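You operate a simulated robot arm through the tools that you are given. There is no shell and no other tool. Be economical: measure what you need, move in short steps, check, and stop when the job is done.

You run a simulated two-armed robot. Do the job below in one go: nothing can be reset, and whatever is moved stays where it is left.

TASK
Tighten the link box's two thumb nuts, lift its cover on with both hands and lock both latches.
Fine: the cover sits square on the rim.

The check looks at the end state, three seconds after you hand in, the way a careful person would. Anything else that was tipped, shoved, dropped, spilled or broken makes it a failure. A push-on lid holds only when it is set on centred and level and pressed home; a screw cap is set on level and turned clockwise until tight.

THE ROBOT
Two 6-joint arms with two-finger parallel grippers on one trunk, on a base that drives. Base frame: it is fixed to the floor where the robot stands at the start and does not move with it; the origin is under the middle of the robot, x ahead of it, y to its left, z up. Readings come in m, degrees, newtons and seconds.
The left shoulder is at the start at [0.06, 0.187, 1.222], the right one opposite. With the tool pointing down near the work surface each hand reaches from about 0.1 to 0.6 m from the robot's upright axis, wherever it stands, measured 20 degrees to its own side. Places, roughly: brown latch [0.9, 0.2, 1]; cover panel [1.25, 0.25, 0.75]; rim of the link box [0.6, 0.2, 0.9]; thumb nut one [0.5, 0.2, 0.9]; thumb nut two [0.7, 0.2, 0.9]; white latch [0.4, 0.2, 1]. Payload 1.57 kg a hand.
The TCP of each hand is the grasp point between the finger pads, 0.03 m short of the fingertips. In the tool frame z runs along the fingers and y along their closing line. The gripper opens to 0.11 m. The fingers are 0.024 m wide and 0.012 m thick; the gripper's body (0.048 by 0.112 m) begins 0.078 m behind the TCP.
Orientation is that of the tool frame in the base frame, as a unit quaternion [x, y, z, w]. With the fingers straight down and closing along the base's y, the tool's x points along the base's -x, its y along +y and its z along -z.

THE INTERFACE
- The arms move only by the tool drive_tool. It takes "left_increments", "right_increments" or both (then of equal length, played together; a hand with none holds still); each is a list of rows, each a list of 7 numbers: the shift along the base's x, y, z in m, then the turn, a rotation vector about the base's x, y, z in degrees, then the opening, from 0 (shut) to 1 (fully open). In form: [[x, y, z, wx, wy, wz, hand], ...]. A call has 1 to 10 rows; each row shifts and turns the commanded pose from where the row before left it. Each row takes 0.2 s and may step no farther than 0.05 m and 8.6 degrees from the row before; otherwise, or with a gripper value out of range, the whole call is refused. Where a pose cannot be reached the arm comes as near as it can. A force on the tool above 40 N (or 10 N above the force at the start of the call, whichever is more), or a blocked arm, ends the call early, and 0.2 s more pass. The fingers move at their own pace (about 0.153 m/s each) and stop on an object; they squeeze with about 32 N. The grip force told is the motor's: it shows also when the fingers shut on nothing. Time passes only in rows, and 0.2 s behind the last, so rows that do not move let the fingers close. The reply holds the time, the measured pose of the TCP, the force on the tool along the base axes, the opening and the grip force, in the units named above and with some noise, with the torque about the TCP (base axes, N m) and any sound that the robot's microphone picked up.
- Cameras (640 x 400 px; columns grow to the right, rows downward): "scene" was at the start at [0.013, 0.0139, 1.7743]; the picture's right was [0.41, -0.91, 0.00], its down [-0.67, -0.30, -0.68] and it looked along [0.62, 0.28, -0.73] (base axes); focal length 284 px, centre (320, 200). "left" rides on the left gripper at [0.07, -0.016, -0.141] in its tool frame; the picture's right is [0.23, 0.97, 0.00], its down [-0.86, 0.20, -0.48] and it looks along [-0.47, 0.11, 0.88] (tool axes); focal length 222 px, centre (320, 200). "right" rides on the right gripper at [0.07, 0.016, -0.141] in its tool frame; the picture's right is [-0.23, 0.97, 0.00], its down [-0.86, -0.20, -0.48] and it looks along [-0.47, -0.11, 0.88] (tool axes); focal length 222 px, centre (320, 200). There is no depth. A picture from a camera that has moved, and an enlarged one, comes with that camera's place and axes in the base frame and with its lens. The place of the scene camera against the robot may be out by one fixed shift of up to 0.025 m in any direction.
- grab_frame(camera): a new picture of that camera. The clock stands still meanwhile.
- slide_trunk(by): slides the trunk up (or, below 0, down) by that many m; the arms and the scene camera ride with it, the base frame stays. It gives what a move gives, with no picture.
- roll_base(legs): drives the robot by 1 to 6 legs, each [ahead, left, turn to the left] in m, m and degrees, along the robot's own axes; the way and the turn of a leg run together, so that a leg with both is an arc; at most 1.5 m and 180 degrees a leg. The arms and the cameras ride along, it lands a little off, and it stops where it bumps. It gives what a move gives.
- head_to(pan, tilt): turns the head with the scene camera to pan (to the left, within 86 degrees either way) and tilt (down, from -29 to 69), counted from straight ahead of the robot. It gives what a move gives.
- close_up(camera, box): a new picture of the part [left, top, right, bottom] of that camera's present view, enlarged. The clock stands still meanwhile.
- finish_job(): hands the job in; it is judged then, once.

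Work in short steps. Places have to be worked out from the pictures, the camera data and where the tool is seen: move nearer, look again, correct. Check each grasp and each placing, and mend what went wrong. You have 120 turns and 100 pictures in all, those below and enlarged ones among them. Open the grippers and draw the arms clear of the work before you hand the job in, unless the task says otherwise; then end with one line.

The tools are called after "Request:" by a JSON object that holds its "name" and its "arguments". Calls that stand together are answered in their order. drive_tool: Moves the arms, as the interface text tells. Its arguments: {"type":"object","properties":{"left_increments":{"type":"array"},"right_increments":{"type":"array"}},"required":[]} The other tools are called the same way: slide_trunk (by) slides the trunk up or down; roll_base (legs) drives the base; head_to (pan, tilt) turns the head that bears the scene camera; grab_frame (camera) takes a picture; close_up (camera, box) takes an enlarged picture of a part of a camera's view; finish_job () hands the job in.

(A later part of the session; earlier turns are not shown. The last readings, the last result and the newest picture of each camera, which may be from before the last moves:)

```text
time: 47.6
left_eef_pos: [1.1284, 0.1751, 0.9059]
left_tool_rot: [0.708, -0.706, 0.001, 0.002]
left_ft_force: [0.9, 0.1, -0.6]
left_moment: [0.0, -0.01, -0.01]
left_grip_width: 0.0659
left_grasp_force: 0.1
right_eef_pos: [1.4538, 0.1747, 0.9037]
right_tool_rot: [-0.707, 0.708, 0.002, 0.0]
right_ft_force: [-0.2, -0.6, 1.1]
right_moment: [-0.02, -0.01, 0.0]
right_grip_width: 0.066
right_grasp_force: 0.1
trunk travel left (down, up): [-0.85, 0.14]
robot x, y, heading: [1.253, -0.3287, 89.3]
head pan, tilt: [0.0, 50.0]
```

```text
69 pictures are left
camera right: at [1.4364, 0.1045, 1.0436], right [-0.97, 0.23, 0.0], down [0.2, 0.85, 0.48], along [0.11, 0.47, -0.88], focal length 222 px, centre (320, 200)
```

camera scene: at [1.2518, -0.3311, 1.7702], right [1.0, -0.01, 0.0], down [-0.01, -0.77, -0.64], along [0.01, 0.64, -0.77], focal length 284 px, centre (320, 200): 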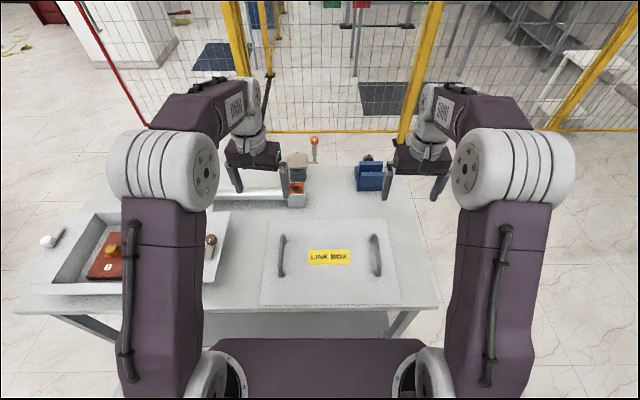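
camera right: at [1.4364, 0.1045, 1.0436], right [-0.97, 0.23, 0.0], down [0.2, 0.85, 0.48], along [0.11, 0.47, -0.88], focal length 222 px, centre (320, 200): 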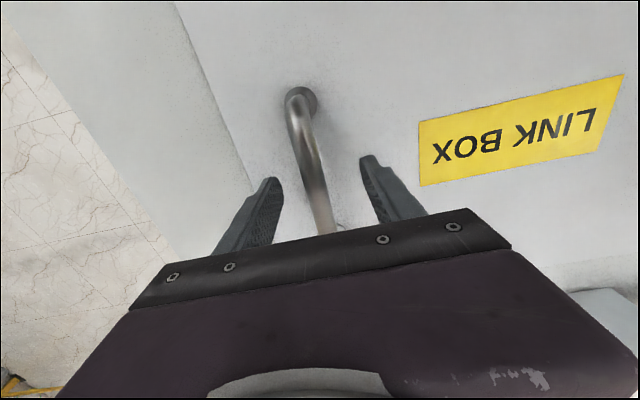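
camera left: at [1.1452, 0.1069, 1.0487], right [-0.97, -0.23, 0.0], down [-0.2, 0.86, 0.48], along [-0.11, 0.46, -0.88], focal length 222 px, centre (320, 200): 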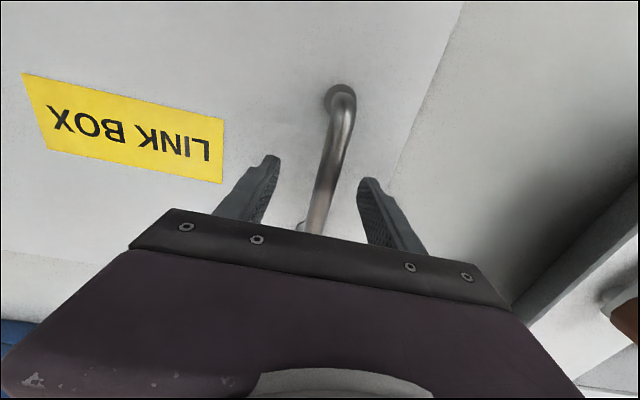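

The bars sit between the fingers on both hands. I lower 4 mm and close both.

Request:
{"name": "drive_tool", "arguments": {"left_increments": [[0, 0, -0.004, 0, 0, 0, 0.6], [0, 0, 0, 0, 0, 0, 0.3], [0, 0, 0, 0, 0, 0, 0], [0, 0, 0, 0, 0, 0, 0], [0, 0, 0, 0, 0, 0, 0]], "right_increments": [[0, 0, -0.004, 0, 0, 0, 0.6], [0, 0, 0, 0, 0, 0, 0.3], [0, 0, 0, 0, 0, 0, 0], [0, 0, 0, 0, 0, 0, 0], [0, 0, 0, 0, 0, 0, 0]]}}

```text
time: 48.7
left_eef_pos: [1.1245, 0.1771, 0.9027]
left_tool_rot: [0.709, -0.705, 0.0, 0.002]
left_ft_force: [-2.0, 0.2, 1.2]
left_moment: [-0.08, 0.02, -0.09]
left_grip_width: 0.016
left_grasp_force: 31.3
right_eef_pos: [1.454, 0.1749, 0.8984]
right_tool_rot: [-0.706, 0.708, 0.001, 0.002]
right_ft_force: [1.7, 0.3, 0.1]
right_moment: [-0.1, 0.03, 0.12]
right_grip_width: 0.0158
right_grasp_force: 31.1
trunk travel left (down, up): [-0.85, 0.14]
robot x, y, heading: [1.2495, -0.3291, 89.6]
head pan, tilt: [0.0, 50.0]
stopped in row 5 (left hand): the force on the tool passed its limit (the readings are from after the stop); the commanded pose is now the measured one
```

Both bars (16 mm) are held. I lift slowly together, first 5 cm.

Request:
{"name": "drive_tool", "arguments": {"left_increments": [[0, 0, 0.01, 0, 0, 0, 0], [0, 0, 0.02, 0, 0, 0, 0], [0, 0, 0.02, 0, 0, 0, 0], [0, 0, 0, 0, 0, 0, 0]], "right_increments": [[0, 0, 0.01, 0, 0, 0, 0], [0, 0, 0.02, 0, 0, 0, 0], [0, 0, 0.02, 0, 0, 0, 0], [0, 0, 0, 0, 0, 0, 0]]}}

Request:
{"name": "grab_frame", "arguments": {"camera": "scene"}}

```text
time: 49.7
left_eef_pos: [1.1251, 0.1792, 0.9505]
left_tool_rot: [0.709, -0.705, 0.001, 0.003]
left_ft_force: [-5.7, -0.2, -6.8]
left_moment: [-0.07, 0.02, -0.21]
left_grip_width: 0.0159
left_grasp_force: 31.1
right_eef_pos: [1.4554, 0.1757, 0.9496]
right_tool_rot: [-0.707, 0.707, 0.0, 0.001]
right_ft_force: [5.6, -0.4, -5.7]
right_moment: [-0.08, 0.0, 0.07]
right_grip_width: 0.0159
right_grasp_force: 31.2
trunk travel left (down, up): [-0.85, 0.14]
robot x, y, heading: [1.2537, -0.3307, 89.5]
head pan, tilt: [0.0, 50.0]
```

```text
68 pictures are left
camera scene: at [1.2538, -0.3278, 1.7701], right [1.0, -0.01, 0.0], down [-0.01, -0.77, -0.64], along [0.01, 0.64, -0.77], focal length 284 px, centre (320, 200)
```

scene: 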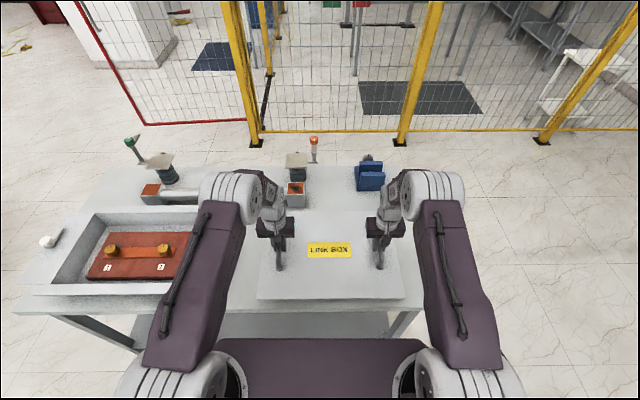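

The cover is off the table and level within 1 mm. I lift another 14 cm.

Request:
{"name": "drive_tool", "arguments": {"left_increments": [[0, 0, 0.02, 0, 0, 0, 0], [0, 0, 0.025, 0, 0, 0, 0], [0, 0, 0.025, 0, 0, 0, 0], [0, 0, 0.025, 0, 0, 0, 0], [0, 0, 0.025, 0, 0, 0, 0], [0, 0, 0.02, 0, 0, 0, 0], [0, 0, 0, 0, 0, 0, 0]], "right_increments": [[0, 0, 0.02, 0, 0, 0, 0], [0, 0, 0.025, 0, 0, 0, 0], [0, 0, 0.025, 0, 0, 0, 0], [0, 0, 0.025, 0, 0, 0, 0], [0, 0, 0.025, 0, 0, 0, 0], [0, 0, 0.02, 0, 0, 0, 0], [0, 0, 0, 0, 0, 0, 0]]}}

Request:
{"name": "grab_frame", "arguments": {"camera": "left"}}

```text
time: 51.3
left_eef_pos: [1.126, 0.1796, 1.0934]
left_tool_rot: [0.708, -0.706, 0.001, 0.003]
left_ft_force: [1.8, 0.5, -6.5]
left_moment: [-0.11, -0.04, -0.07]
left_grip_width: 0.0155
left_grasp_force: 31.6
right_eef_pos: [1.4552, 0.1772, 1.0906]
right_tool_rot: [-0.707, 0.708, 0.0, 0.001]
right_ft_force: [-1.4, -0.4, -6.2]
right_moment: [-0.06, 0.0, 0.18]
right_grip_width: 0.0154
right_grasp_force: 31.5
trunk travel left (down, up): [-0.85, 0.14]
robot x, y, heading: [1.2536, -0.3294, 89.6]
head pan, tilt: [0.0, 50.0]
```

```text
67 pictures are left
camera left: at [1.1434, 0.1097, 1.2357], right [-0.97, -0.23, 0.0], down [-0.2, 0.86, 0.47], along [-0.11, 0.46, -0.88], focal length 222 px, centre (320, 200)
```

left: 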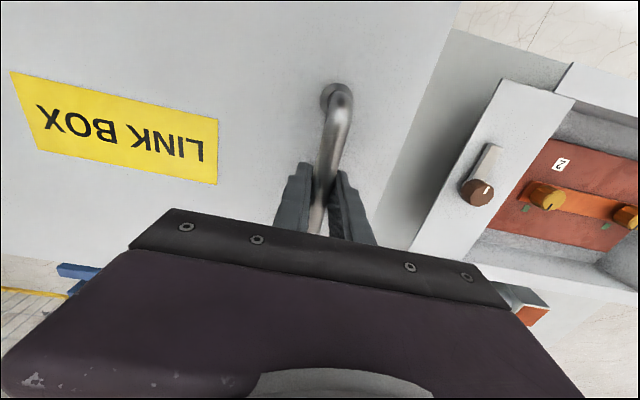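

I turn the head to see the box before the cover goes over it, to measure the rim.

Request:
{"name": "head_to", "arguments": {"pan": 45, "tilt": 45}}

Request:
{"name": "grab_frame", "arguments": {"camera": "scene"}}

```text
time: 52.4
left_eef_pos: [1.125, 0.1784, 1.0929]
left_tool_rot: [0.708, -0.706, 0.001, 0.004]
left_ft_force: [-0.7, -0.3, -6.6]
left_moment: [-0.06, -0.03, -0.07]
left_grip_width: 0.0152
left_grasp_force: 31.6
right_eef_pos: [1.4561, 0.1768, 1.0905]
right_tool_rot: [-0.707, 0.707, 0.0, 0.001]
right_ft_force: [1.0, -0.1, -6.2]
right_moment: [-0.05, 0.01, 0.18]
right_grip_width: 0.0156
right_grasp_force: 31.0
trunk travel left (down, up): [-0.85, 0.14]
robot x, y, heading: [1.2529, -0.3286, 89.3]
head pan, tilt: [45.0, 45.0]
```

```text
66 pictures are left
camera scene: at [1.1961, -0.3477, 1.7771], right [0.72, 0.7, 0.0], down [0.49, -0.51, -0.71], along [-0.49, 0.5, -0.71], focal length 284 px, centre (320, 200)
```

scene: 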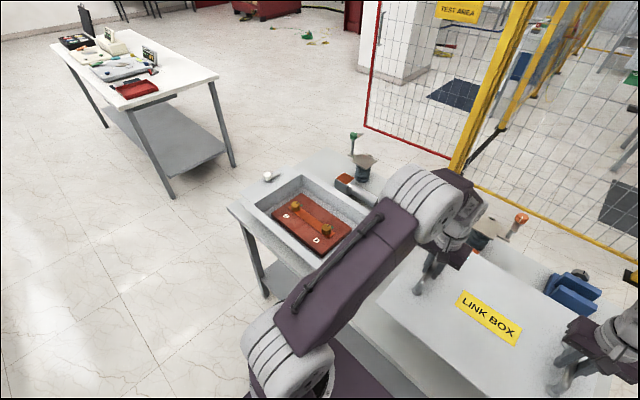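

I zoom in on the box.

Request:
{"name": "close_up", "arguments": {"camera": "scene", "box": [225, 160, 385, 260]}}

```text
4.00 times, centred on (305, 210) of scene
camera zoom: at [1.1961, -0.3477, 1.7771], right [0.72, 0.7, 0.0], down [0.49, -0.51, -0.71], along [-0.49, 0.5, -0.71], focal length 1134 px, centre (380, 160)
```

zoom: 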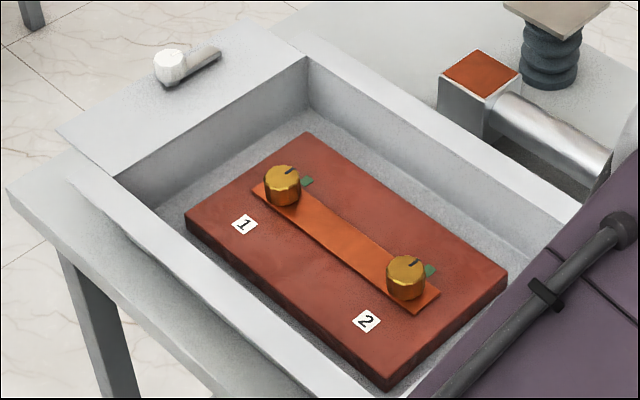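

Using the nuts as a calibration for the scene camera, the box centre comes to about (0.63,0.189), and the rim's outer width of about 0.337 matches the cover. I drive sideways with the cover to bring it above the box.

Request:
{"name": "roll_base", "arguments": {"legs": [[0.005, 0.33, 0], [0, 0.325, 0]]}}

Request:
{"name": "head_to", "arguments": {"pan": 0, "tilt": 52}}

Request:
{"name": "grab_frame", "arguments": {"camera": "scene"}}

Request:
{"name": "grab_frame", "arguments": {"camera": "left"}}

Request:
{"name": "grab_frame", "arguments": {"camera": "right"}}

```text
time: 56.4
left_eef_pos: [0.4765, 0.1965, 1.0934]
left_tool_rot: [-0.703, 0.711, 0.0, -0.004]
left_ft_force: [-5.2, 0.4, -6.4]
left_moment: [-0.07, 0.03, -0.06]
left_grip_width: 0.016
left_grasp_force: 31.4
right_eef_pos: [0.8074, 0.1905, 1.0901]
right_tool_rot: [-0.702, 0.712, 0.001, 0.0]
right_ft_force: [4.8, -0.4, -6.8]
right_moment: [-0.03, -0.01, 0.19]
right_grip_width: 0.0156
right_grasp_force: 30.9
trunk travel left (down, up): [-0.85, 0.14]
robot x, y, heading: [0.5997, -0.3119, 89.0]
head pan, tilt: [45.0, 45.0]
```

```text
time: 57.5
left_eef_pos: [0.475, 0.1958, 1.093]
left_tool_rot: [-0.705, 0.71, 0.0, -0.002]
left_ft_force: [-0.2, 0.4, -5.8]
left_moment: [-0.05, 0.02, -0.08]
left_grip_width: 0.0158
left_grasp_force: 31.6
right_eef_pos: [0.8045, 0.1913, 1.0903]
right_tool_rot: [-0.702, 0.712, -0.001, 0.002]
right_ft_force: [1.0, -0.1, -6.9]
right_moment: [-0.07, 0.01, 0.21]
right_grip_width: 0.0158
right_grasp_force: 31.0
trunk travel left (down, up): [-0.85, 0.14]
robot x, y, heading: [0.5961, -0.315, 88.8]
head pan, tilt: [0.0, 52.0]
```

```text
64 pictures are left
camera scene: at [0.598, -0.3144, 1.7675], right [1.0, -0.02, 0.0], down [-0.02, -0.79, -0.61], along [0.01, 0.61, -0.79], focal length 284 px, centre (320, 200)
```

scene: 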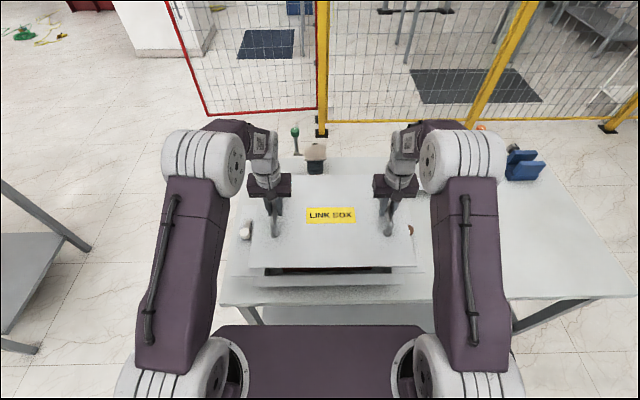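

```text
63 pictures are left
camera left: at [0.4922, 0.1268, 1.2356], right [-0.98, -0.22, 0.0], down [-0.19, 0.86, 0.48], along [-0.11, 0.46, -0.88], focal length 222 px, centre (320, 200)
```

left: 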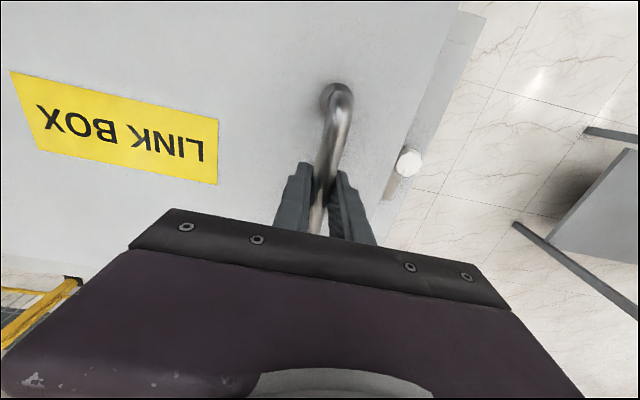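

```text
62 pictures are left
camera right: at [0.7878, 0.121, 1.2304], right [-0.97, 0.24, 0.0], down [0.21, 0.85, 0.48], along [0.12, 0.47, -0.88], focal length 222 px, centre (320, 200)
```

right: 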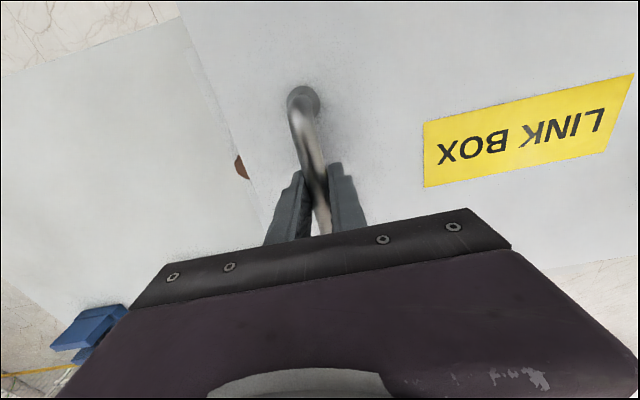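

The cover is over the box: centre (0.640,0.1935), yawed about -0.8°. The target is (0.6285,0.190) with no yaw, so I correct that and lower 5 cm.

Request:
{"name": "drive_tool", "arguments": {"left_increments": [[-0.006, -0.003, 0, 0, 0, 0.4, 0], [-0.0055, -0.0028, 0, 0, 0, 0.4, 0], [0, 0, -0.015, 0, 0, 0, 0], [0, 0, -0.02, 0, 0, 0, 0], [0, 0, -0.015, 0, 0, 0, 0], [0, 0, 0, 0, 0, 0, 0]], "right_increments": [[-0.006, -0.0007, 0, 0, 0, 0.4, 0], [-0.0055, -0.0006, 0, 0, 0, 0.4, 0], [0, 0, -0.015, 0, 0, 0, 0], [0, 0, -0.02, 0, 0, 0, 0], [0, 0, -0.015, 0, 0, 0, 0], [0, 0, 0, 0, 0, 0, 0]]}}

Request:
{"name": "close_up", "arguments": {"camera": "scene", "box": [210, 160, 450, 310]}}

Request:
{"name": "grab_frame", "arguments": {"camera": "left"}}

Request:
{"name": "grab_frame", "arguments": {"camera": "right"}}

```text
time: 58.9
left_eef_pos: [0.4632, 0.1905, 1.0425]
left_tool_rot: [0.71, -0.704, 0.0, 0.004]
left_ft_force: [-17.6, 1.9, -5.9]
left_moment: [0.22, 0.07, 0.03]
left_grip_width: 0.0156
left_grasp_force: 31.4
right_eef_pos: [0.7934, 0.1899, 1.039]
right_tool_rot: [0.707, -0.707, 0.0, -0.002]
right_ft_force: [17.1, -1.2, -6.7]
right_moment: [-0.33, -0.04, 0.32]
right_grip_width: 0.0157
right_grasp_force: 31.0
trunk travel left (down, up): [-0.85, 0.14]
robot x, y, heading: [0.5953, -0.3128, 88.6]
head pan, tilt: [0.0, 52.0]
```

```text
2.67 times, centred on (330, 235) of scene
camera zoom: at [0.5975, -0.3148, 1.7675], right [1.0, -0.02, 0.0], down [-0.02, -0.79, -0.61], along [0.01, 0.61, -0.79], focal length 756 px, centre (293, 107)
```

zoom: 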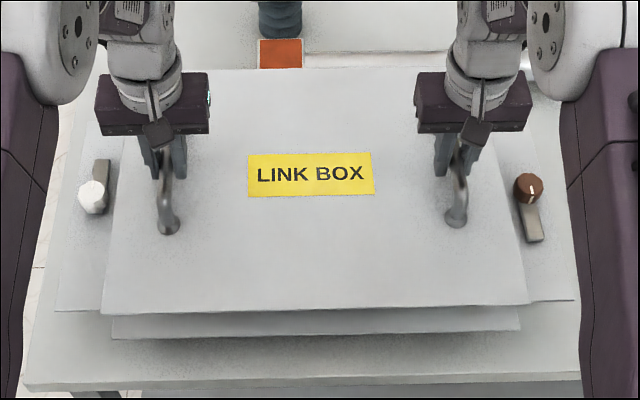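

```text
60 pictures are left
camera left: at [0.4814, 0.1206, 1.1851], right [-0.97, -0.23, 0.01], down [-0.2, 0.86, 0.48], along [-0.12, 0.46, -0.88], focal length 222 px, centre (320, 200)
```

left: 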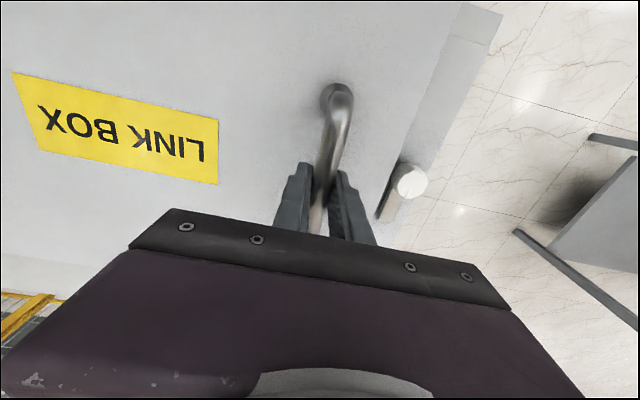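

```text
59 pictures are left
camera right: at [0.7766, 0.1196, 1.1787], right [-0.97, 0.23, 0.0], down [0.2, 0.85, 0.48], along [0.11, 0.47, -0.88], focal length 222 px, centre (320, 200)
```

right: 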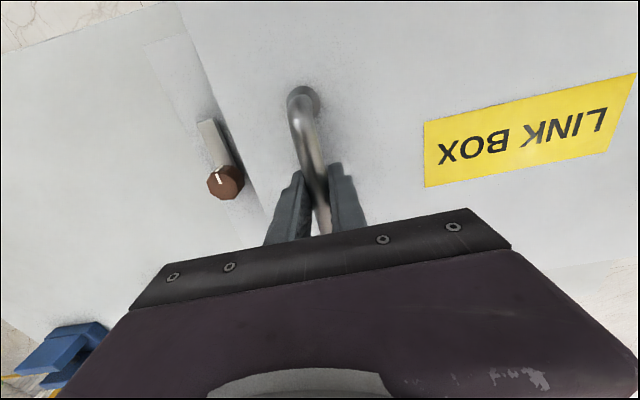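

Cover and box agree in x (both centred at about 0.626). In y the cover looks roughly 1 cm too far (+y), so I shift it by -6 mm, relieve the squeeze, lower 3 cm and compare edges again.

Request:
{"name": "drive_tool", "arguments": {"left_increments": [[-0.0015, -0.003, 0, 0, 0, 0, 0], [0, -0.003, -0.01, 0, 0, 0, 0], [0, 0, -0.01, 0, 0, 0, 0], [0, 0, -0.01, 0, 0, 0, 0], [0, 0, 0, 0, 0, 0, 0]], "right_increments": [[0.0015, -0.003, 0, 0, 0, 0, 0], [0, -0.003, -0.01, 0, 0, 0, 0], [0, 0, -0.01, 0, 0, 0, 0], [0, 0, -0.01, 0, 0, 0, 0], [0, 0, 0, 0, 0, 0, 0]]}}

Request:
{"name": "close_up", "arguments": {"camera": "scene", "box": [210, 160, 450, 310]}}

```text
time: 60.1
left_eef_pos: [0.4632, 0.1853, 1.0127]
left_tool_rot: [0.709, -0.705, 0.001, 0.002]
left_ft_force: [29.1, 0.3, -5.0]
left_moment: [-0.21, -0.15, -0.14]
left_grip_width: 0.0159
left_grasp_force: 31.6
right_eef_pos: [0.794, 0.1847, 1.0096]
right_tool_rot: [0.708, -0.707, -0.001, -0.001]
right_ft_force: [-28.6, 0.2, -6.7]
right_moment: [0.09, 0.01, 0.1]
right_grip_width: 0.0157
right_grasp_force: 31.5
trunk travel left (down, up): [-0.85, 0.14]
robot x, y, heading: [0.5985, -0.3116, 88.7]
head pan, tilt: [0.0, 52.0]
```

```text
2.67 times, centred on (330, 235) of scene
camera zoom: at [0.5974, -0.3148, 1.7675], right [1.0, -0.02, 0.0], down [-0.02, -0.79, -0.61], along [0.01, 0.61, -0.79], focal length 756 px, centre (293, 107)
```

zoom: 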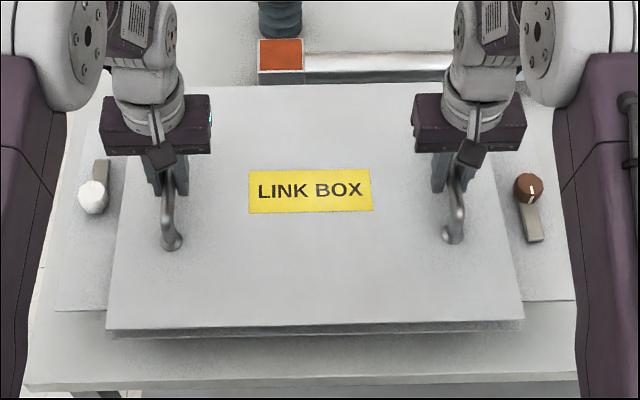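

The cover's near edge now projects onto the rim's outer edge. I relieve the internal pull by 1 mm per side and lower gently until it touches.

Request:
{"name": "drive_tool", "arguments": {"left_increments": [[0.001, 0, 0, 0, 0, 0, 0], [0, 0, -0.005, 0, 0, 0, 0], [0, 0, -0.005, 0, 0, 0, 0], [0, 0, 0, 0, 0, 0, 0]], "right_increments": [[-0.001, 0, 0, 0, 0, 0, 0], [0, 0, -0.005, 0, 0, 0, 0], [0, 0, -0.005, 0, 0, 0, 0], [0, 0, 0, 0, 0, 0, 0]]}}

Request:
{"name": "close_up", "arguments": {"camera": "scene", "box": [210, 160, 450, 310]}}

```text
time: 61.1
left_eef_pos: [0.4634, 0.1851, 1.0025]
left_tool_rot: [0.709, -0.705, 0.0, 0.002]
left_ft_force: [30.2, 0.5, -6.3]
left_moment: [-0.06, -0.13, -0.08]
left_grip_width: 0.0153
left_grasp_force: 31.0
right_eef_pos: [0.7928, 0.1839, 0.9991]
right_tool_rot: [0.708, -0.706, 0.0, -0.001]
right_ft_force: [-30.4, -0.5, -5.8]
right_moment: [-0.1, 0.0, 0.19]
right_grip_width: 0.016
right_grasp_force: 31.6
trunk travel left (down, up): [-0.85, 0.14]
robot x, y, heading: [0.6008, -0.3149, 88.8]
head pan, tilt: [0.0, 52.0]
```

```text
2.67 times, centred on (330, 235) of scene
camera zoom: at [0.5974, -0.3146, 1.7675], right [1.0, -0.02, 0.0], down [-0.02, -0.79, -0.61], along [0.01, 0.61, -0.79], focal length 756 px, centre (293, 107)
```

zoom: 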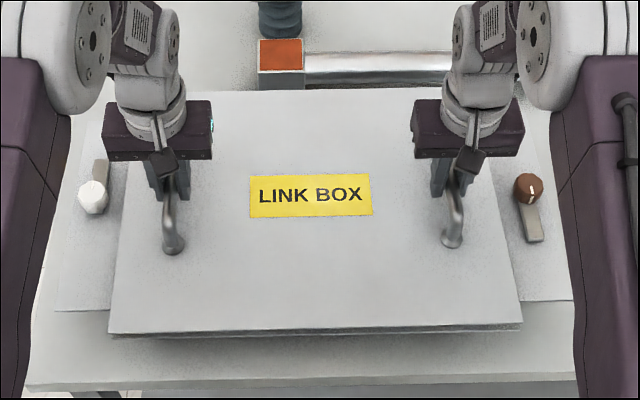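

Nearly down. I ease the hands inward 1 mm each and keep lowering in 3 mm steps to find contact.

Request:
{"name": "drive_tool", "arguments": {"left_increments": [[0.001, 0, 0, 0, 0, 0, 0], [0, 0, -0.003, 0, 0, 0, 0], [0, 0, 0, 0, 0, 0, 0]], "right_increments": [[-0.001, 0, 0, 0, 0, 0, 0], [0, 0, -0.003, 0, 0, 0, 0], [0, 0, 0, 0, 0, 0, 0]]}}

Request:
{"name": "close_up", "arguments": {"camera": "scene", "box": [230, 260, 330, 310]}}

Request:
{"name": "close_up", "arguments": {"camera": "scene", "box": [330, 260, 430, 310]}}

```text
time: 61.9
left_eef_pos: [0.4631, 0.1848, 0.9993]
left_tool_rot: [0.709, -0.705, 0.001, 0.002]
left_ft_force: [17.1, -0.5, -6.2]
left_moment: [0.25, -0.01, -0.18]
left_grip_width: 0.0158
left_grasp_force: 31.0
right_eef_pos: [0.7934, 0.1845, 0.9983]
right_tool_rot: [0.708, -0.706, 0.001, -0.003]
right_ft_force: [-17.0, 0.4, -6.6]
right_moment: [-0.37, 0.02, 0.08]
right_grip_width: 0.0154
right_grasp_force: 32.0
trunk travel left (down, up): [-0.85, 0.14]
robot x, y, heading: [0.5957, -0.3144, 88.7]
head pan, tilt: [0.0, 52.0]
```

```text
6.40 times, centred on (280, 285) of scene
camera zoom: at [0.5973, -0.3145, 1.7675], right [1.0, -0.02, 0.0], down [-0.02, -0.79, -0.61], along [0.01, 0.61, -0.79], focal length 1814 px, centre (576, -344)
```

zoom: 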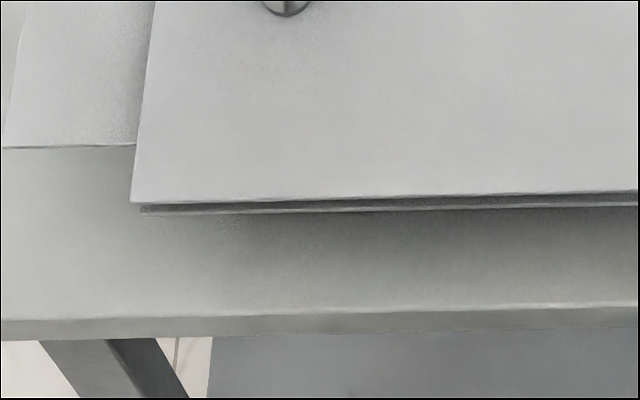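

```text
6.40 times, centred on (380, 285) of scene
camera zoom: at [0.5973, -0.3145, 1.7675], right [1.0, -0.02, 0.0], down [-0.02, -0.79, -0.61], along [0.01, 0.61, -0.79], focal length 1814 px, centre (-64, -344)
```

zoom: 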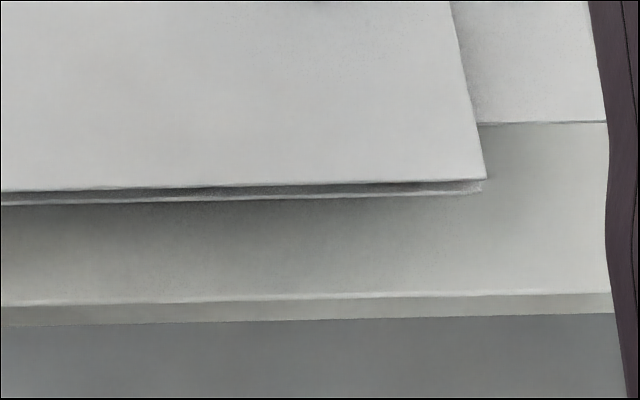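

A thin gap remains, slightly larger on the right. I shift +1.5 mm in x and lower, with the right a bit more, watching for contact force.

Request:
{"name": "drive_tool", "arguments": {"left_increments": [[0.002, 0, 0, 0, 0, 0, 0], [0, 0, -0.001, 0, 0, 0, 0], [0, 0, -0.002, 0, 0, 0, 0], [0, 0, 0, 0, 0, 0, 0]], "right_increments": [[0.001, 0, 0, 0, 0, 0, 0], [0, 0, -0.003, 0, 0, 0, 0], [0, 0, -0.002, 0, 0, 0, 0], [0, 0, 0, 0, 0, 0, 0]]}}

Request:
{"name": "close_up", "arguments": {"camera": "scene", "box": [230, 260, 330, 310]}}

Request:
{"name": "close_up", "arguments": {"camera": "scene", "box": [330, 260, 430, 310]}}

```text
time: 62.9
left_eef_pos: [0.4648, 0.1849, 0.9967]
left_tool_rot: [0.709, -0.705, 0.0, 0.003]
left_ft_force: [-10.7, 0.4, -5.4]
left_moment: [-0.17, 0.03, -0.04]
left_grip_width: 0.0156
left_grasp_force: 31.0
right_eef_pos: [0.7951, 0.1833, 0.9923]
right_tool_rot: [0.708, -0.707, 0.001, -0.001]
right_ft_force: [11.7, -1.2, -5.7]
right_moment: [0.04, -0.04, 0.26]
right_grip_width: 0.0156
right_grasp_force: 31.7
trunk travel left (down, up): [-0.85, 0.14]
robot x, y, heading: [0.5943, -0.3116, 88.5]
head pan, tilt: [0.0, 52.0]
```

```text
6.40 times, centred on (280, 285) of scene
camera zoom: at [0.5974, -0.3144, 1.7675], right [1.0, -0.02, 0.0], down [-0.02, -0.79, -0.61], along [0.01, 0.61, -0.79], focal length 1814 px, centre (576, -344)
```

zoom: 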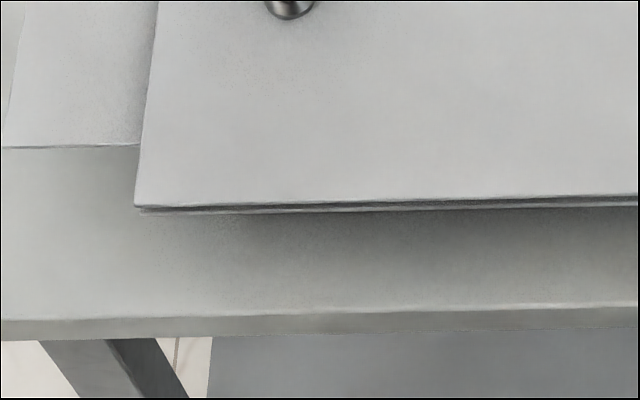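

```text
6.40 times, centred on (380, 285) of scene
camera zoom: at [0.5974, -0.3144, 1.7675], right [1.0, -0.02, 0.0], down [-0.02, -0.79, -0.61], along [0.01, 0.61, -0.79], focal length 1814 px, centre (-64, -344)
```

zoom: 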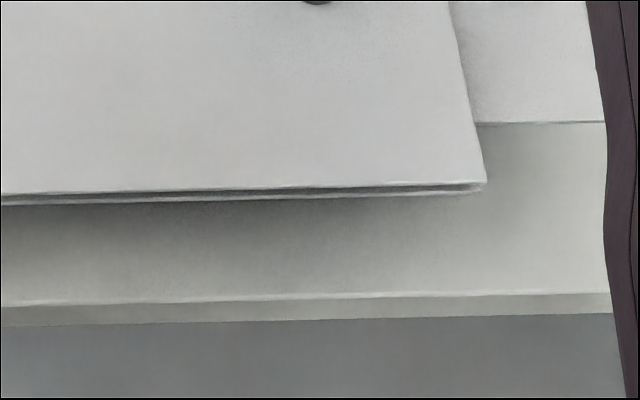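

Gaps are 7 and 10 px and nearly closed. I trim the right by -1.2 mm in y and continue down until the weight comes off the hands.

Request:
{"name": "drive_tool", "arguments": {"left_increments": [[-0.0005, 0, 0, 0, 0, -0.2, 0], [0, 0, -0.002, 0, 0, 0, 0], [0, 0, -0.001, 0, 0, 0, 0], [0, 0, 0, 0, 0, 0, 0]], "right_increments": [[0, -0.0012, 0, 0, 0, -0.2, 0], [0, 0, -0.002, 0, 0, 0, 0], [0, 0, -0.001, 0, 0, 0, 0], [0, 0, 0, 0, 0, 0, 0]]}}

```text
time: 63.9
left_eef_pos: [0.464, 0.1838, 0.9931]
left_tool_rot: [0.708, -0.706, 0.001, 0.003]
left_ft_force: [-26.4, 1.2, -5.9]
left_moment: [-0.33, 0.12, -0.05]
left_grip_width: 0.0157
left_grasp_force: 31.0
right_eef_pos: [0.7947, 0.1817, 0.9895]
right_tool_rot: [-0.707, 0.708, 0.0, 0.001]
right_ft_force: [25.6, -1.3, -7.2]
right_moment: [0.19, -0.01, 0.2]
right_grip_width: 0.0155
right_grasp_force: 31.4
trunk travel left (down, up): [-0.85, 0.14]
robot x, y, heading: [0.5914, -0.3138, 88.9]
head pan, tilt: [0.0, 52.0]
```

No contact yet, so I continue 2 mm and ease the squeeze.

Request:
{"name": "drive_tool", "arguments": {"left_increments": [[-0.001, 0, 0, 0, 0, 0, 0], [0, 0, -0.001, 0, 0, 0, 0], [0, 0, -0.001, 0, 0, 0, 0], [0, 0, 0, 0, 0, 0, 0]], "right_increments": [[0.0005, 0, 0, 0, 0, 0, 0], [0, 0, -0.001, 0, 0, 0, 0], [0, 0, -0.001, 0, 0, 0, 0], [0, 0, 0, 0, 0, 0, 0]]}}

Request:
{"name": "close_up", "arguments": {"camera": "scene", "box": [230, 260, 330, 310]}}

Request:
{"name": "close_up", "arguments": {"camera": "scene", "box": [330, 260, 430, 310]}}

```text
time: 64.9
left_eef_pos: [0.4644, 0.1841, 0.9919]
left_tool_rot: [0.709, -0.706, 0.001, 0.003]
left_ft_force: [-21.2, 0.1, -5.7]
left_moment: [-0.06, 0.04, -0.11]
left_grip_width: 0.0155
left_grasp_force: 31.6
right_eef_pos: [0.794, 0.1819, 0.9863]
right_tool_rot: [-0.707, 0.707, 0.0, 0.001]
right_ft_force: [22.2, 0.1, -6.2]
right_moment: [-0.07, -0.01, 0.14]
right_grip_width: 0.0158
right_grasp_force: 31.1
trunk travel left (down, up): [-0.85, 0.14]
robot x, y, heading: [0.5949, -0.3152, 88.6]
head pan, tilt: [0.0, 52.0]
```

```text
6.40 times, centred on (280, 285) of scene
camera zoom: at [0.5973, -0.3145, 1.7675], right [1.0, -0.02, 0.0], down [-0.02, -0.79, -0.61], along [0.01, 0.61, -0.79], focal length 1814 px, centre (576, -344)
```

zoom: 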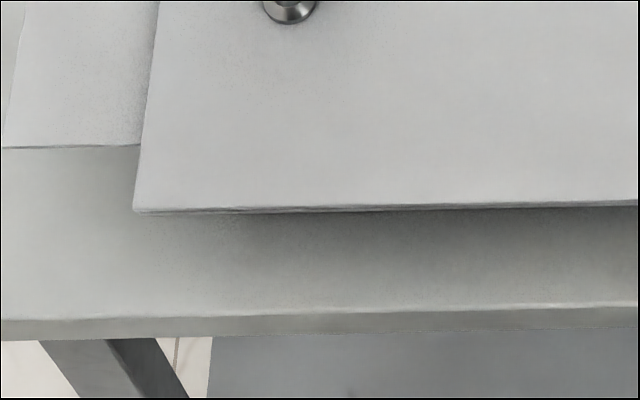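

```text
6.40 times, centred on (380, 285) of scene
camera zoom: at [0.5973, -0.3145, 1.7675], right [1.0, -0.02, 0.0], down [-0.02, -0.79, -0.61], along [0.01, 0.61, -0.79], focal length 1814 px, centre (-64, -344)
```

zoom: 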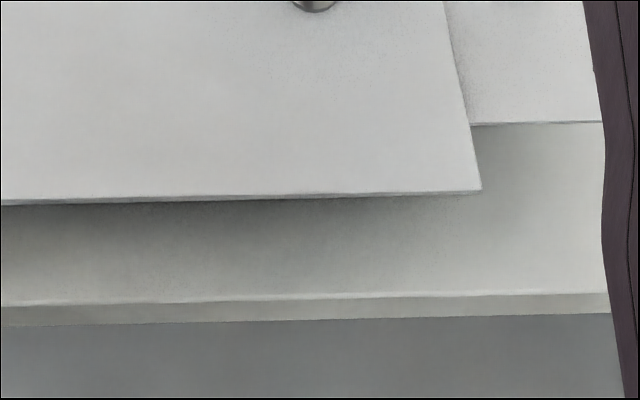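

Edges line up within a millimetre or so, but x needs about +1.8 mm. I shift and lower in 1 mm steps to find contact.

Request:
{"name": "drive_tool", "arguments": {"left_increments": [[0.001, 0, 0, 0, 0, 0, 0], [0, 0, -0.001, 0, 0, 0, 0], [0, 0, -0.001, 0, 0, 0, 0], [0, 0, -0.001, 0, 0, 0, 0], [0, 0, 0, 0, 0, 0, 0]], "right_increments": [[0.0025, 0, 0, 0, 0, 0, 0], [0, 0, -0.001, 0, 0, 0, 0], [0, 0, -0.001, 0, 0, 0, 0], [0, 0, -0.001, 0, 0, 0, 0], [0, 0, 0, 0, 0, 0, 0]]}}

```text
time: 66.1
left_eef_pos: [0.4665, 0.1824, 0.9892]
left_tool_rot: [0.707, -0.707, -0.001, 0.002]
left_ft_force: [-0.1, 3.1, -8.7]
left_moment: [0.99, 0.04, 0.1]
left_grip_width: 0.0159
left_grasp_force: 31.0
right_eef_pos: [0.7969, 0.1831, 0.9852]
right_tool_rot: [-0.707, 0.708, 0.0, 0.003]
right_ft_force: [2.5, -1.8, 3.9]
right_moment: [0.5, 0.0, 0.34]
right_grip_width: 0.0159
right_grasp_force: 31.4
trunk travel left (down, up): [-0.85, 0.14]
robot x, y, heading: [0.5937, -0.3139, 88.7]
head pan, tilt: [0.0, 52.0]
```

First contact on the right. I check the edges again.

Request:
{"name": "close_up", "arguments": {"camera": "scene", "box": [230, 260, 330, 310]}}

Request:
{"name": "close_up", "arguments": {"camera": "scene", "box": [330, 260, 430, 310]}}

Request:
{"name": "close_up", "arguments": {"camera": "scene", "box": [210, 160, 450, 310]}}

```text
6.40 times, centred on (280, 285) of scene
camera zoom: at [0.5974, -0.3162, 1.7676], right [1.0, -0.02, 0.0], down [-0.02, -0.79, -0.62], along [0.01, 0.62, -0.79], focal length 1814 px, centre (576, -344)
```

zoom: 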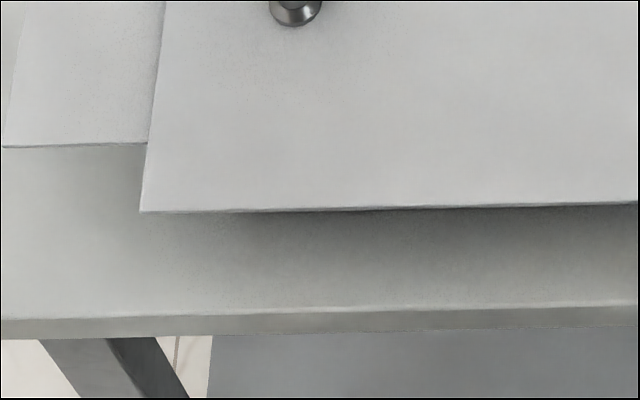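

```text
6.40 times, centred on (380, 285) of scene
camera zoom: at [0.5974, -0.3162, 1.7676], right [1.0, -0.02, 0.0], down [-0.02, -0.79, -0.62], along [0.01, 0.62, -0.79], focal length 1814 px, centre (-64, -344)
```

zoom: 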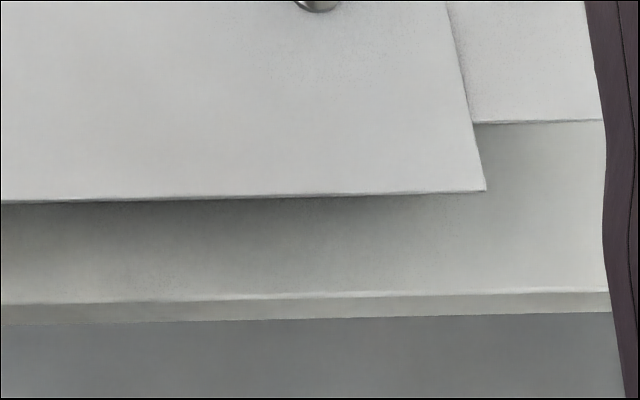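

```text
2.67 times, centred on (330, 235) of scene
camera zoom: at [0.5974, -0.3162, 1.7676], right [1.0, -0.02, 0.0], down [-0.02, -0.79, -0.62], along [0.01, 0.62, -0.79], focal length 756 px, centre (293, 107)
```

zoom: 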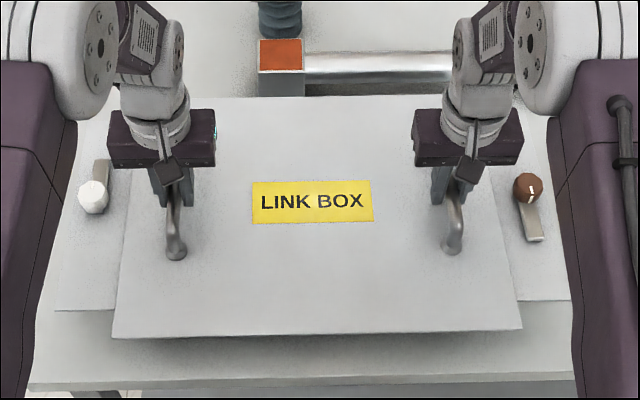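

Aligned within about 1-1.5 mm. I nudge +1 mm in y and lower a touch more so both ends rest on the rim.

Request:
{"name": "drive_tool", "arguments": {"left_increments": [[0, 0.001, 0, 0, 0, 0, 0], [0, 0, -0.001, 0, 0, 0, 0], [0, 0, -0.001, 0, 0, 0, 0], [0, 0, 0, 0, 0, 0, 0]], "right_increments": [[0, 0.001, 0, 0, 0, 0, 0], [0, 0, 0, 0, 0, 0, 0], [0, 0, -0.001, 0, 0, 0, 0], [0, 0, 0, 0, 0, 0, 0]]}}

```text
time: 67.1
left_eef_pos: [0.4657, 0.1833, 0.9871]
left_tool_rot: [0.708, -0.707, 0.0, 0.002]
left_ft_force: [18.2, 2.6, -11.1]
left_moment: [-0.19, -0.02, 0.26]
left_grip_width: 0.0156
left_grasp_force: 31.4
right_eef_pos: [0.7961, 0.1821, 0.9852]
right_tool_rot: [-0.706, 0.708, 0.001, 0.002]
right_ft_force: [-12.3, -2.4, 20.9]
right_moment: [-0.71, 0.04, 0.43]
right_grip_width: 0.0157
right_grasp_force: 31.6
trunk travel left (down, up): [-0.85, 0.14]
robot x, y, heading: [0.5989, -0.3127, 88.7]
head pan, tilt: [0.0, 52.0]
```

The right end carries load and the left still hangs, so the left end is slightly high. I lower the left only.

Request:
{"name": "drive_tool", "arguments": {"left_increments": [[0, 0, -0.001, 0, 0, 0, 0], [0, 0, -0.001, 0, 0, 0, 0], [0, 0, 0, 0, 0, 0, 0]], "right_increments": [[0, 0, 0.0005, 0, 0, 0, 0], [0, 0, 0, 0, 0, 0, 0], [0, 0, 0, 0, 0, 0, 0]]}}

Request:
{"name": "grab_frame", "arguments": {"camera": "left"}}

Request:
{"name": "grab_frame", "arguments": {"camera": "right"}}

```text
time: 67.9
left_eef_pos: [0.4672, 0.1834, 0.9877]
left_tool_rot: [0.708, -0.706, -0.001, 0.001]
left_ft_force: [19.9, -9.3, 31.6]
left_moment: [0.1, -0.11, -0.27]
left_grip_width: 0.0158
left_grasp_force: 31.1
right_eef_pos: [0.7953, 0.1799, 0.9851]
right_tool_rot: [-0.706, 0.708, 0.0, 0.003]
right_ft_force: [-25.0, 5.5, -12.5]
right_moment: [0.94, -0.01, -0.01]
right_grip_width: 0.0157
right_grasp_force: 31.6
trunk travel left (down, up): [-0.85, 0.14]
robot x, y, heading: [0.5955, -0.3119, 88.8]
head pan, tilt: [0.0, 52.0]
```

```text
47 pictures are left
camera left: at [0.4838, 0.1127, 1.13], right [-0.97, -0.23, 0.0], down [-0.2, 0.85, 0.48], along [-0.11, 0.47, -0.88], focal length 222 px, centre (320, 200)
```

left: 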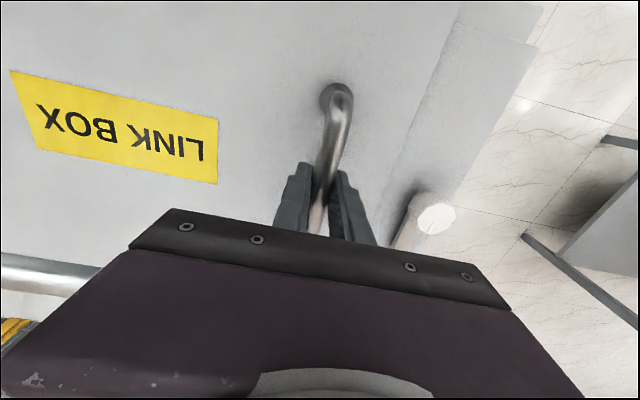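

```text
46 pictures are left
camera right: at [0.7797, 0.1096, 1.1251], right [-0.97, 0.23, 0.0], down [0.2, 0.85, 0.48], along [0.11, 0.47, -0.88], focal length 222 px, centre (320, 200)
```

right: 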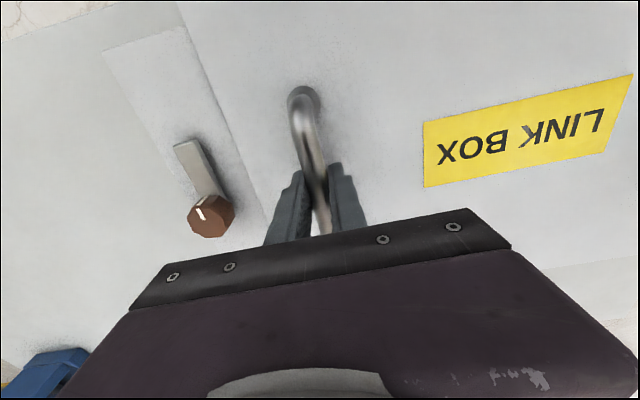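

Both ends have now touched down. I ease the internal loads and check squareness against the rim before releasing.

Request:
{"name": "drive_tool", "arguments": {"left_increments": [[0.0012, -0.0005, 0.0012, 0, 0, 0, 0], [0, 0, 0, 0, 0, 0, 0]], "right_increments": [[-0.0012, 0.0005, -0.0005, 0, 0, 0, 0], [0, 0, 0, 0, 0, 0, 0]]}}

Request:
{"name": "close_up", "arguments": {"camera": "scene", "box": [230, 260, 330, 310]}}

Request:
{"name": "close_up", "arguments": {"camera": "scene", "box": [330, 260, 430, 310]}}

```text
time: 68.5
left_eef_pos: [0.4668, 0.1828, 0.9888]
left_tool_rot: [0.708, -0.707, -0.002, 0.001]
left_ft_force: [8.2, 8.1, 3.1]
left_moment: [0.79, 0.0, -0.08]
left_grip_width: 0.0157
left_grasp_force: 31.2
right_eef_pos: [0.7961, 0.1811, 0.9845]
right_tool_rot: [-0.706, 0.708, -0.001, 0.001]
right_ft_force: [-6.7, -9.9, 17.5]
right_moment: [-0.5, 0.08, 0.2]
right_grip_width: 0.0159
right_grasp_force: 31.2
trunk travel left (down, up): [-0.85, 0.14]
robot x, y, heading: [0.5937, -0.3143, 88.8]
head pan, tilt: [0.0, 52.0]
```

```text
6.40 times, centred on (280, 285) of scene
camera zoom: at [0.5964, -0.3197, 1.7676], right [1.0, -0.02, 0.0], down [-0.02, -0.79, -0.62], along [0.01, 0.62, -0.79], focal length 1814 px, centre (576, -344)
```

zoom: 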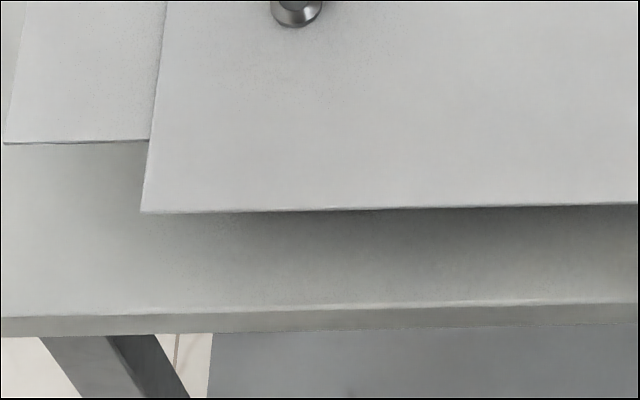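

```text
6.40 times, centred on (380, 285) of scene
camera zoom: at [0.5964, -0.3197, 1.7676], right [1.0, -0.02, 0.0], down [-0.02, -0.79, -0.62], along [0.01, 0.62, -0.79], focal length 1814 px, centre (-64, -344)
```

zoom: 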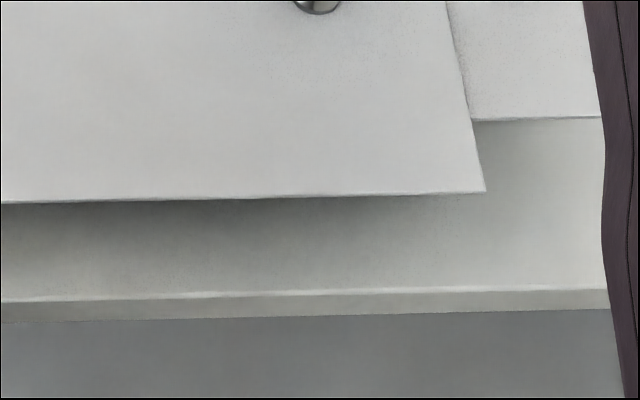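

Yaw and x are good, but the cover overhangs about 2.5 mm toward me. I lift 3 mm, shift +2.5 mm in y and set it down again.

Request:
{"name": "drive_tool", "arguments": {"left_increments": [[0, 0, 0.003, 0, 0, 0, 0], [0, 0.0025, 0, 0, 0, 0, 0], [0, 0, 0, 0, 0, 0, 0]], "right_increments": [[0, 0, 0.0035, 0, 0, 0, 0], [0, 0.0025, 0, 0, 0, 0, 0], [0, 0, 0, 0, 0, 0, 0]]}}

Request:
{"name": "close_up", "arguments": {"camera": "scene", "box": [230, 260, 330, 310]}}

Request:
{"name": "close_up", "arguments": {"camera": "scene", "box": [330, 260, 430, 310]}}

```text
time: 69.3
left_eef_pos: [0.4643, 0.1854, 0.9888]
left_tool_rot: [0.709, -0.705, 0.001, 0.004]
left_ft_force: [-4.2, 1.9, -6.0]
left_moment: [0.02, -0.02, 0.25]
left_grip_width: 0.0158
left_grasp_force: 30.9
right_eef_pos: [0.7953, 0.1854, 0.9859]
right_tool_rot: [-0.706, 0.708, -0.001, 0.001]
right_ft_force: [4.8, -2.0, -6.6]
right_moment: [-0.14, -0.04, 0.48]
right_grip_width: 0.0157
right_grasp_force: 30.9
trunk travel left (down, up): [-0.85, 0.14]
robot x, y, heading: [0.5935, -0.3138, 88.6]
head pan, tilt: [0.0, 52.0]
```

```text
6.40 times, centred on (280, 285) of scene
camera zoom: at [0.5972, -0.3145, 1.7673], right [1.0, -0.02, 0.0], down [-0.02, -0.79, -0.61], along [0.01, 0.61, -0.79], focal length 1814 px, centre (576, -344)
```

zoom: 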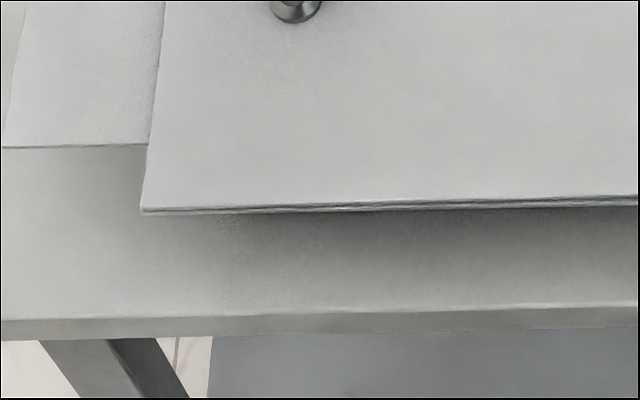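

```text
6.40 times, centred on (380, 285) of scene
camera zoom: at [0.5972, -0.3145, 1.7673], right [1.0, -0.02, 0.0], down [-0.02, -0.79, -0.61], along [0.01, 0.61, -0.79], focal length 1814 px, centre (-64, -344)
```

zoom: 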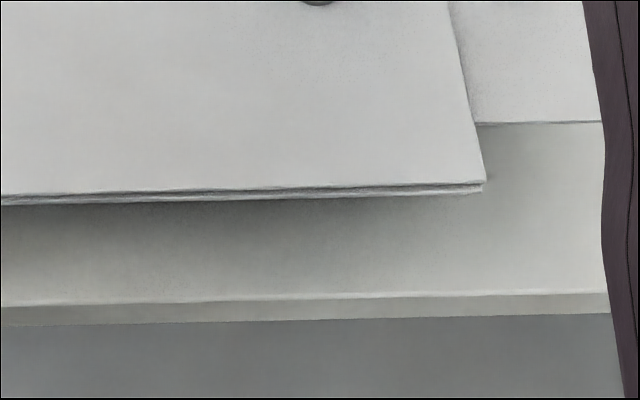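

Now it hangs free just above the rim. The right end is about 2 mm too far in +y (slight yaw), so I correct that and set it down.

Request:
{"name": "drive_tool", "arguments": {"left_increments": [[0, 0, 0, 0, 0, -0.35, 0], [0, 0, -0.001, 0, 0, 0, 0], [0, 0, -0.0005, 0, 0, 0, 0], [0, 0, 0, 0, 0, 0, 0]], "right_increments": [[0, -0.0022, 0, 0, 0, -0.35, 0], [0, 0, -0.001, 0, 0, 0, 0], [0, 0, -0.001, 0, 0, 0, 0], [0, 0, 0, 0, 0, 0, 0]]}}

Request:
{"name": "close_up", "arguments": {"camera": "scene", "box": [230, 260, 330, 310]}}

Request:
{"name": "close_up", "arguments": {"camera": "scene", "box": [330, 260, 430, 310]}}

```text
time: 70.3
left_eef_pos: [0.4655, 0.1869, 0.9879]
left_tool_rot: [-0.706, 0.709, 0.0, -0.004]
left_ft_force: [-23.7, -1.1, -1.1]
left_moment: [-0.54, 0.07, -0.01]
left_grip_width: 0.0158
left_grasp_force: 31.3
right_eef_pos: [0.7958, 0.1831, 0.9846]
right_tool_rot: [-0.704, 0.71, 0.0, 0.002]
right_ft_force: [22.9, 0.4, -7.7]
right_moment: [0.18, 0.0, 0.23]
right_grip_width: 0.0158
right_grasp_force: 31.5
trunk travel left (down, up): [-0.85, 0.14]
robot x, y, heading: [0.5955, -0.3107, 89.0]
head pan, tilt: [0.0, 52.0]
```

```text
6.40 times, centred on (280, 285) of scene
camera zoom: at [0.5978, -0.3152, 1.7675], right [1.0, -0.02, 0.0], down [-0.02, -0.79, -0.61], along [0.01, 0.61, -0.79], focal length 1814 px, centre (576, -344)
```

zoom: 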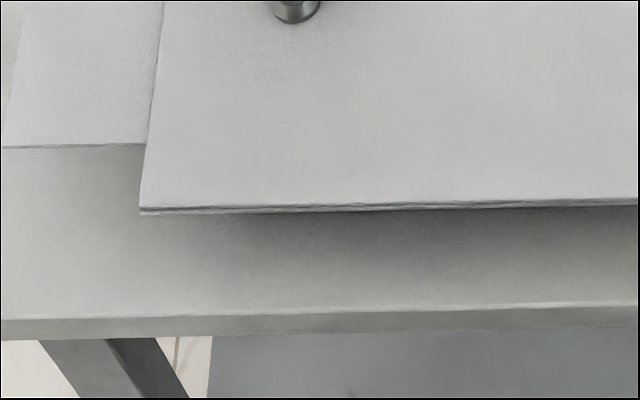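

```text
6.40 times, centred on (380, 285) of scene
camera zoom: at [0.5978, -0.3152, 1.7675], right [1.0, -0.02, 0.0], down [-0.02, -0.79, -0.61], along [0.01, 0.61, -0.79], focal length 1814 px, centre (-64, -344)
```

zoom: 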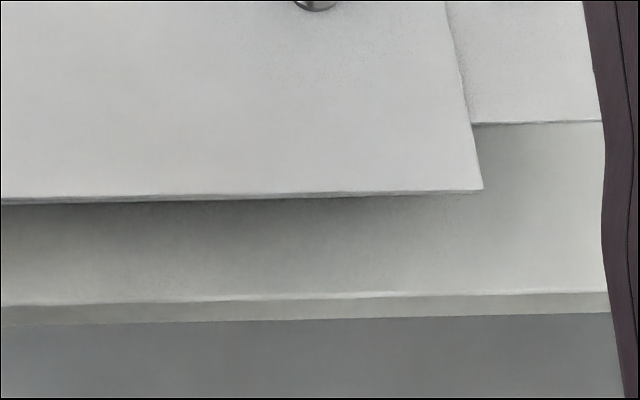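

Now both corners show the same small, even margin. I relax the squeeze and lower the last millimetre, then release if the loads are taken up.

Request:
{"name": "drive_tool", "arguments": {"left_increments": [[-0.0008, 0, 0, 0, 0, 0, 0], [0, 0, -0.0008, 0, 0, 0, 0], [0, 0, 0, 0, 0, 0, 0]], "right_increments": [[0.0008, 0, 0, 0, 0, 0, 0], [0, 0, -0.0015, 0, 0, 0, 0], [0, 0, 0, 0, 0, 0, 0]]}}

```text
time: 71.1
left_eef_pos: [0.4655, 0.1864, 0.9877]
left_tool_rot: [-0.706, 0.708, 0.0, -0.002]
left_ft_force: [-12.9, 3.4, -3.5]
left_moment: [-0.73, 0.05, 0.1]
left_grip_width: 0.0159
left_grasp_force: 31.7
right_eef_pos: [0.7948, 0.183, 0.9848]
right_tool_rot: [-0.704, 0.71, 0.002, 0.003]
right_ft_force: [17.8, 0.2, 15.4]
right_moment: [-0.92, -0.06, 0.35]
right_grip_width: 0.0158
right_grasp_force: 31.6
trunk travel left (down, up): [-0.85, 0.14]
robot x, y, heading: [0.5957, -0.3113, 88.7]
head pan, tilt: [0.0, 52.0]
```

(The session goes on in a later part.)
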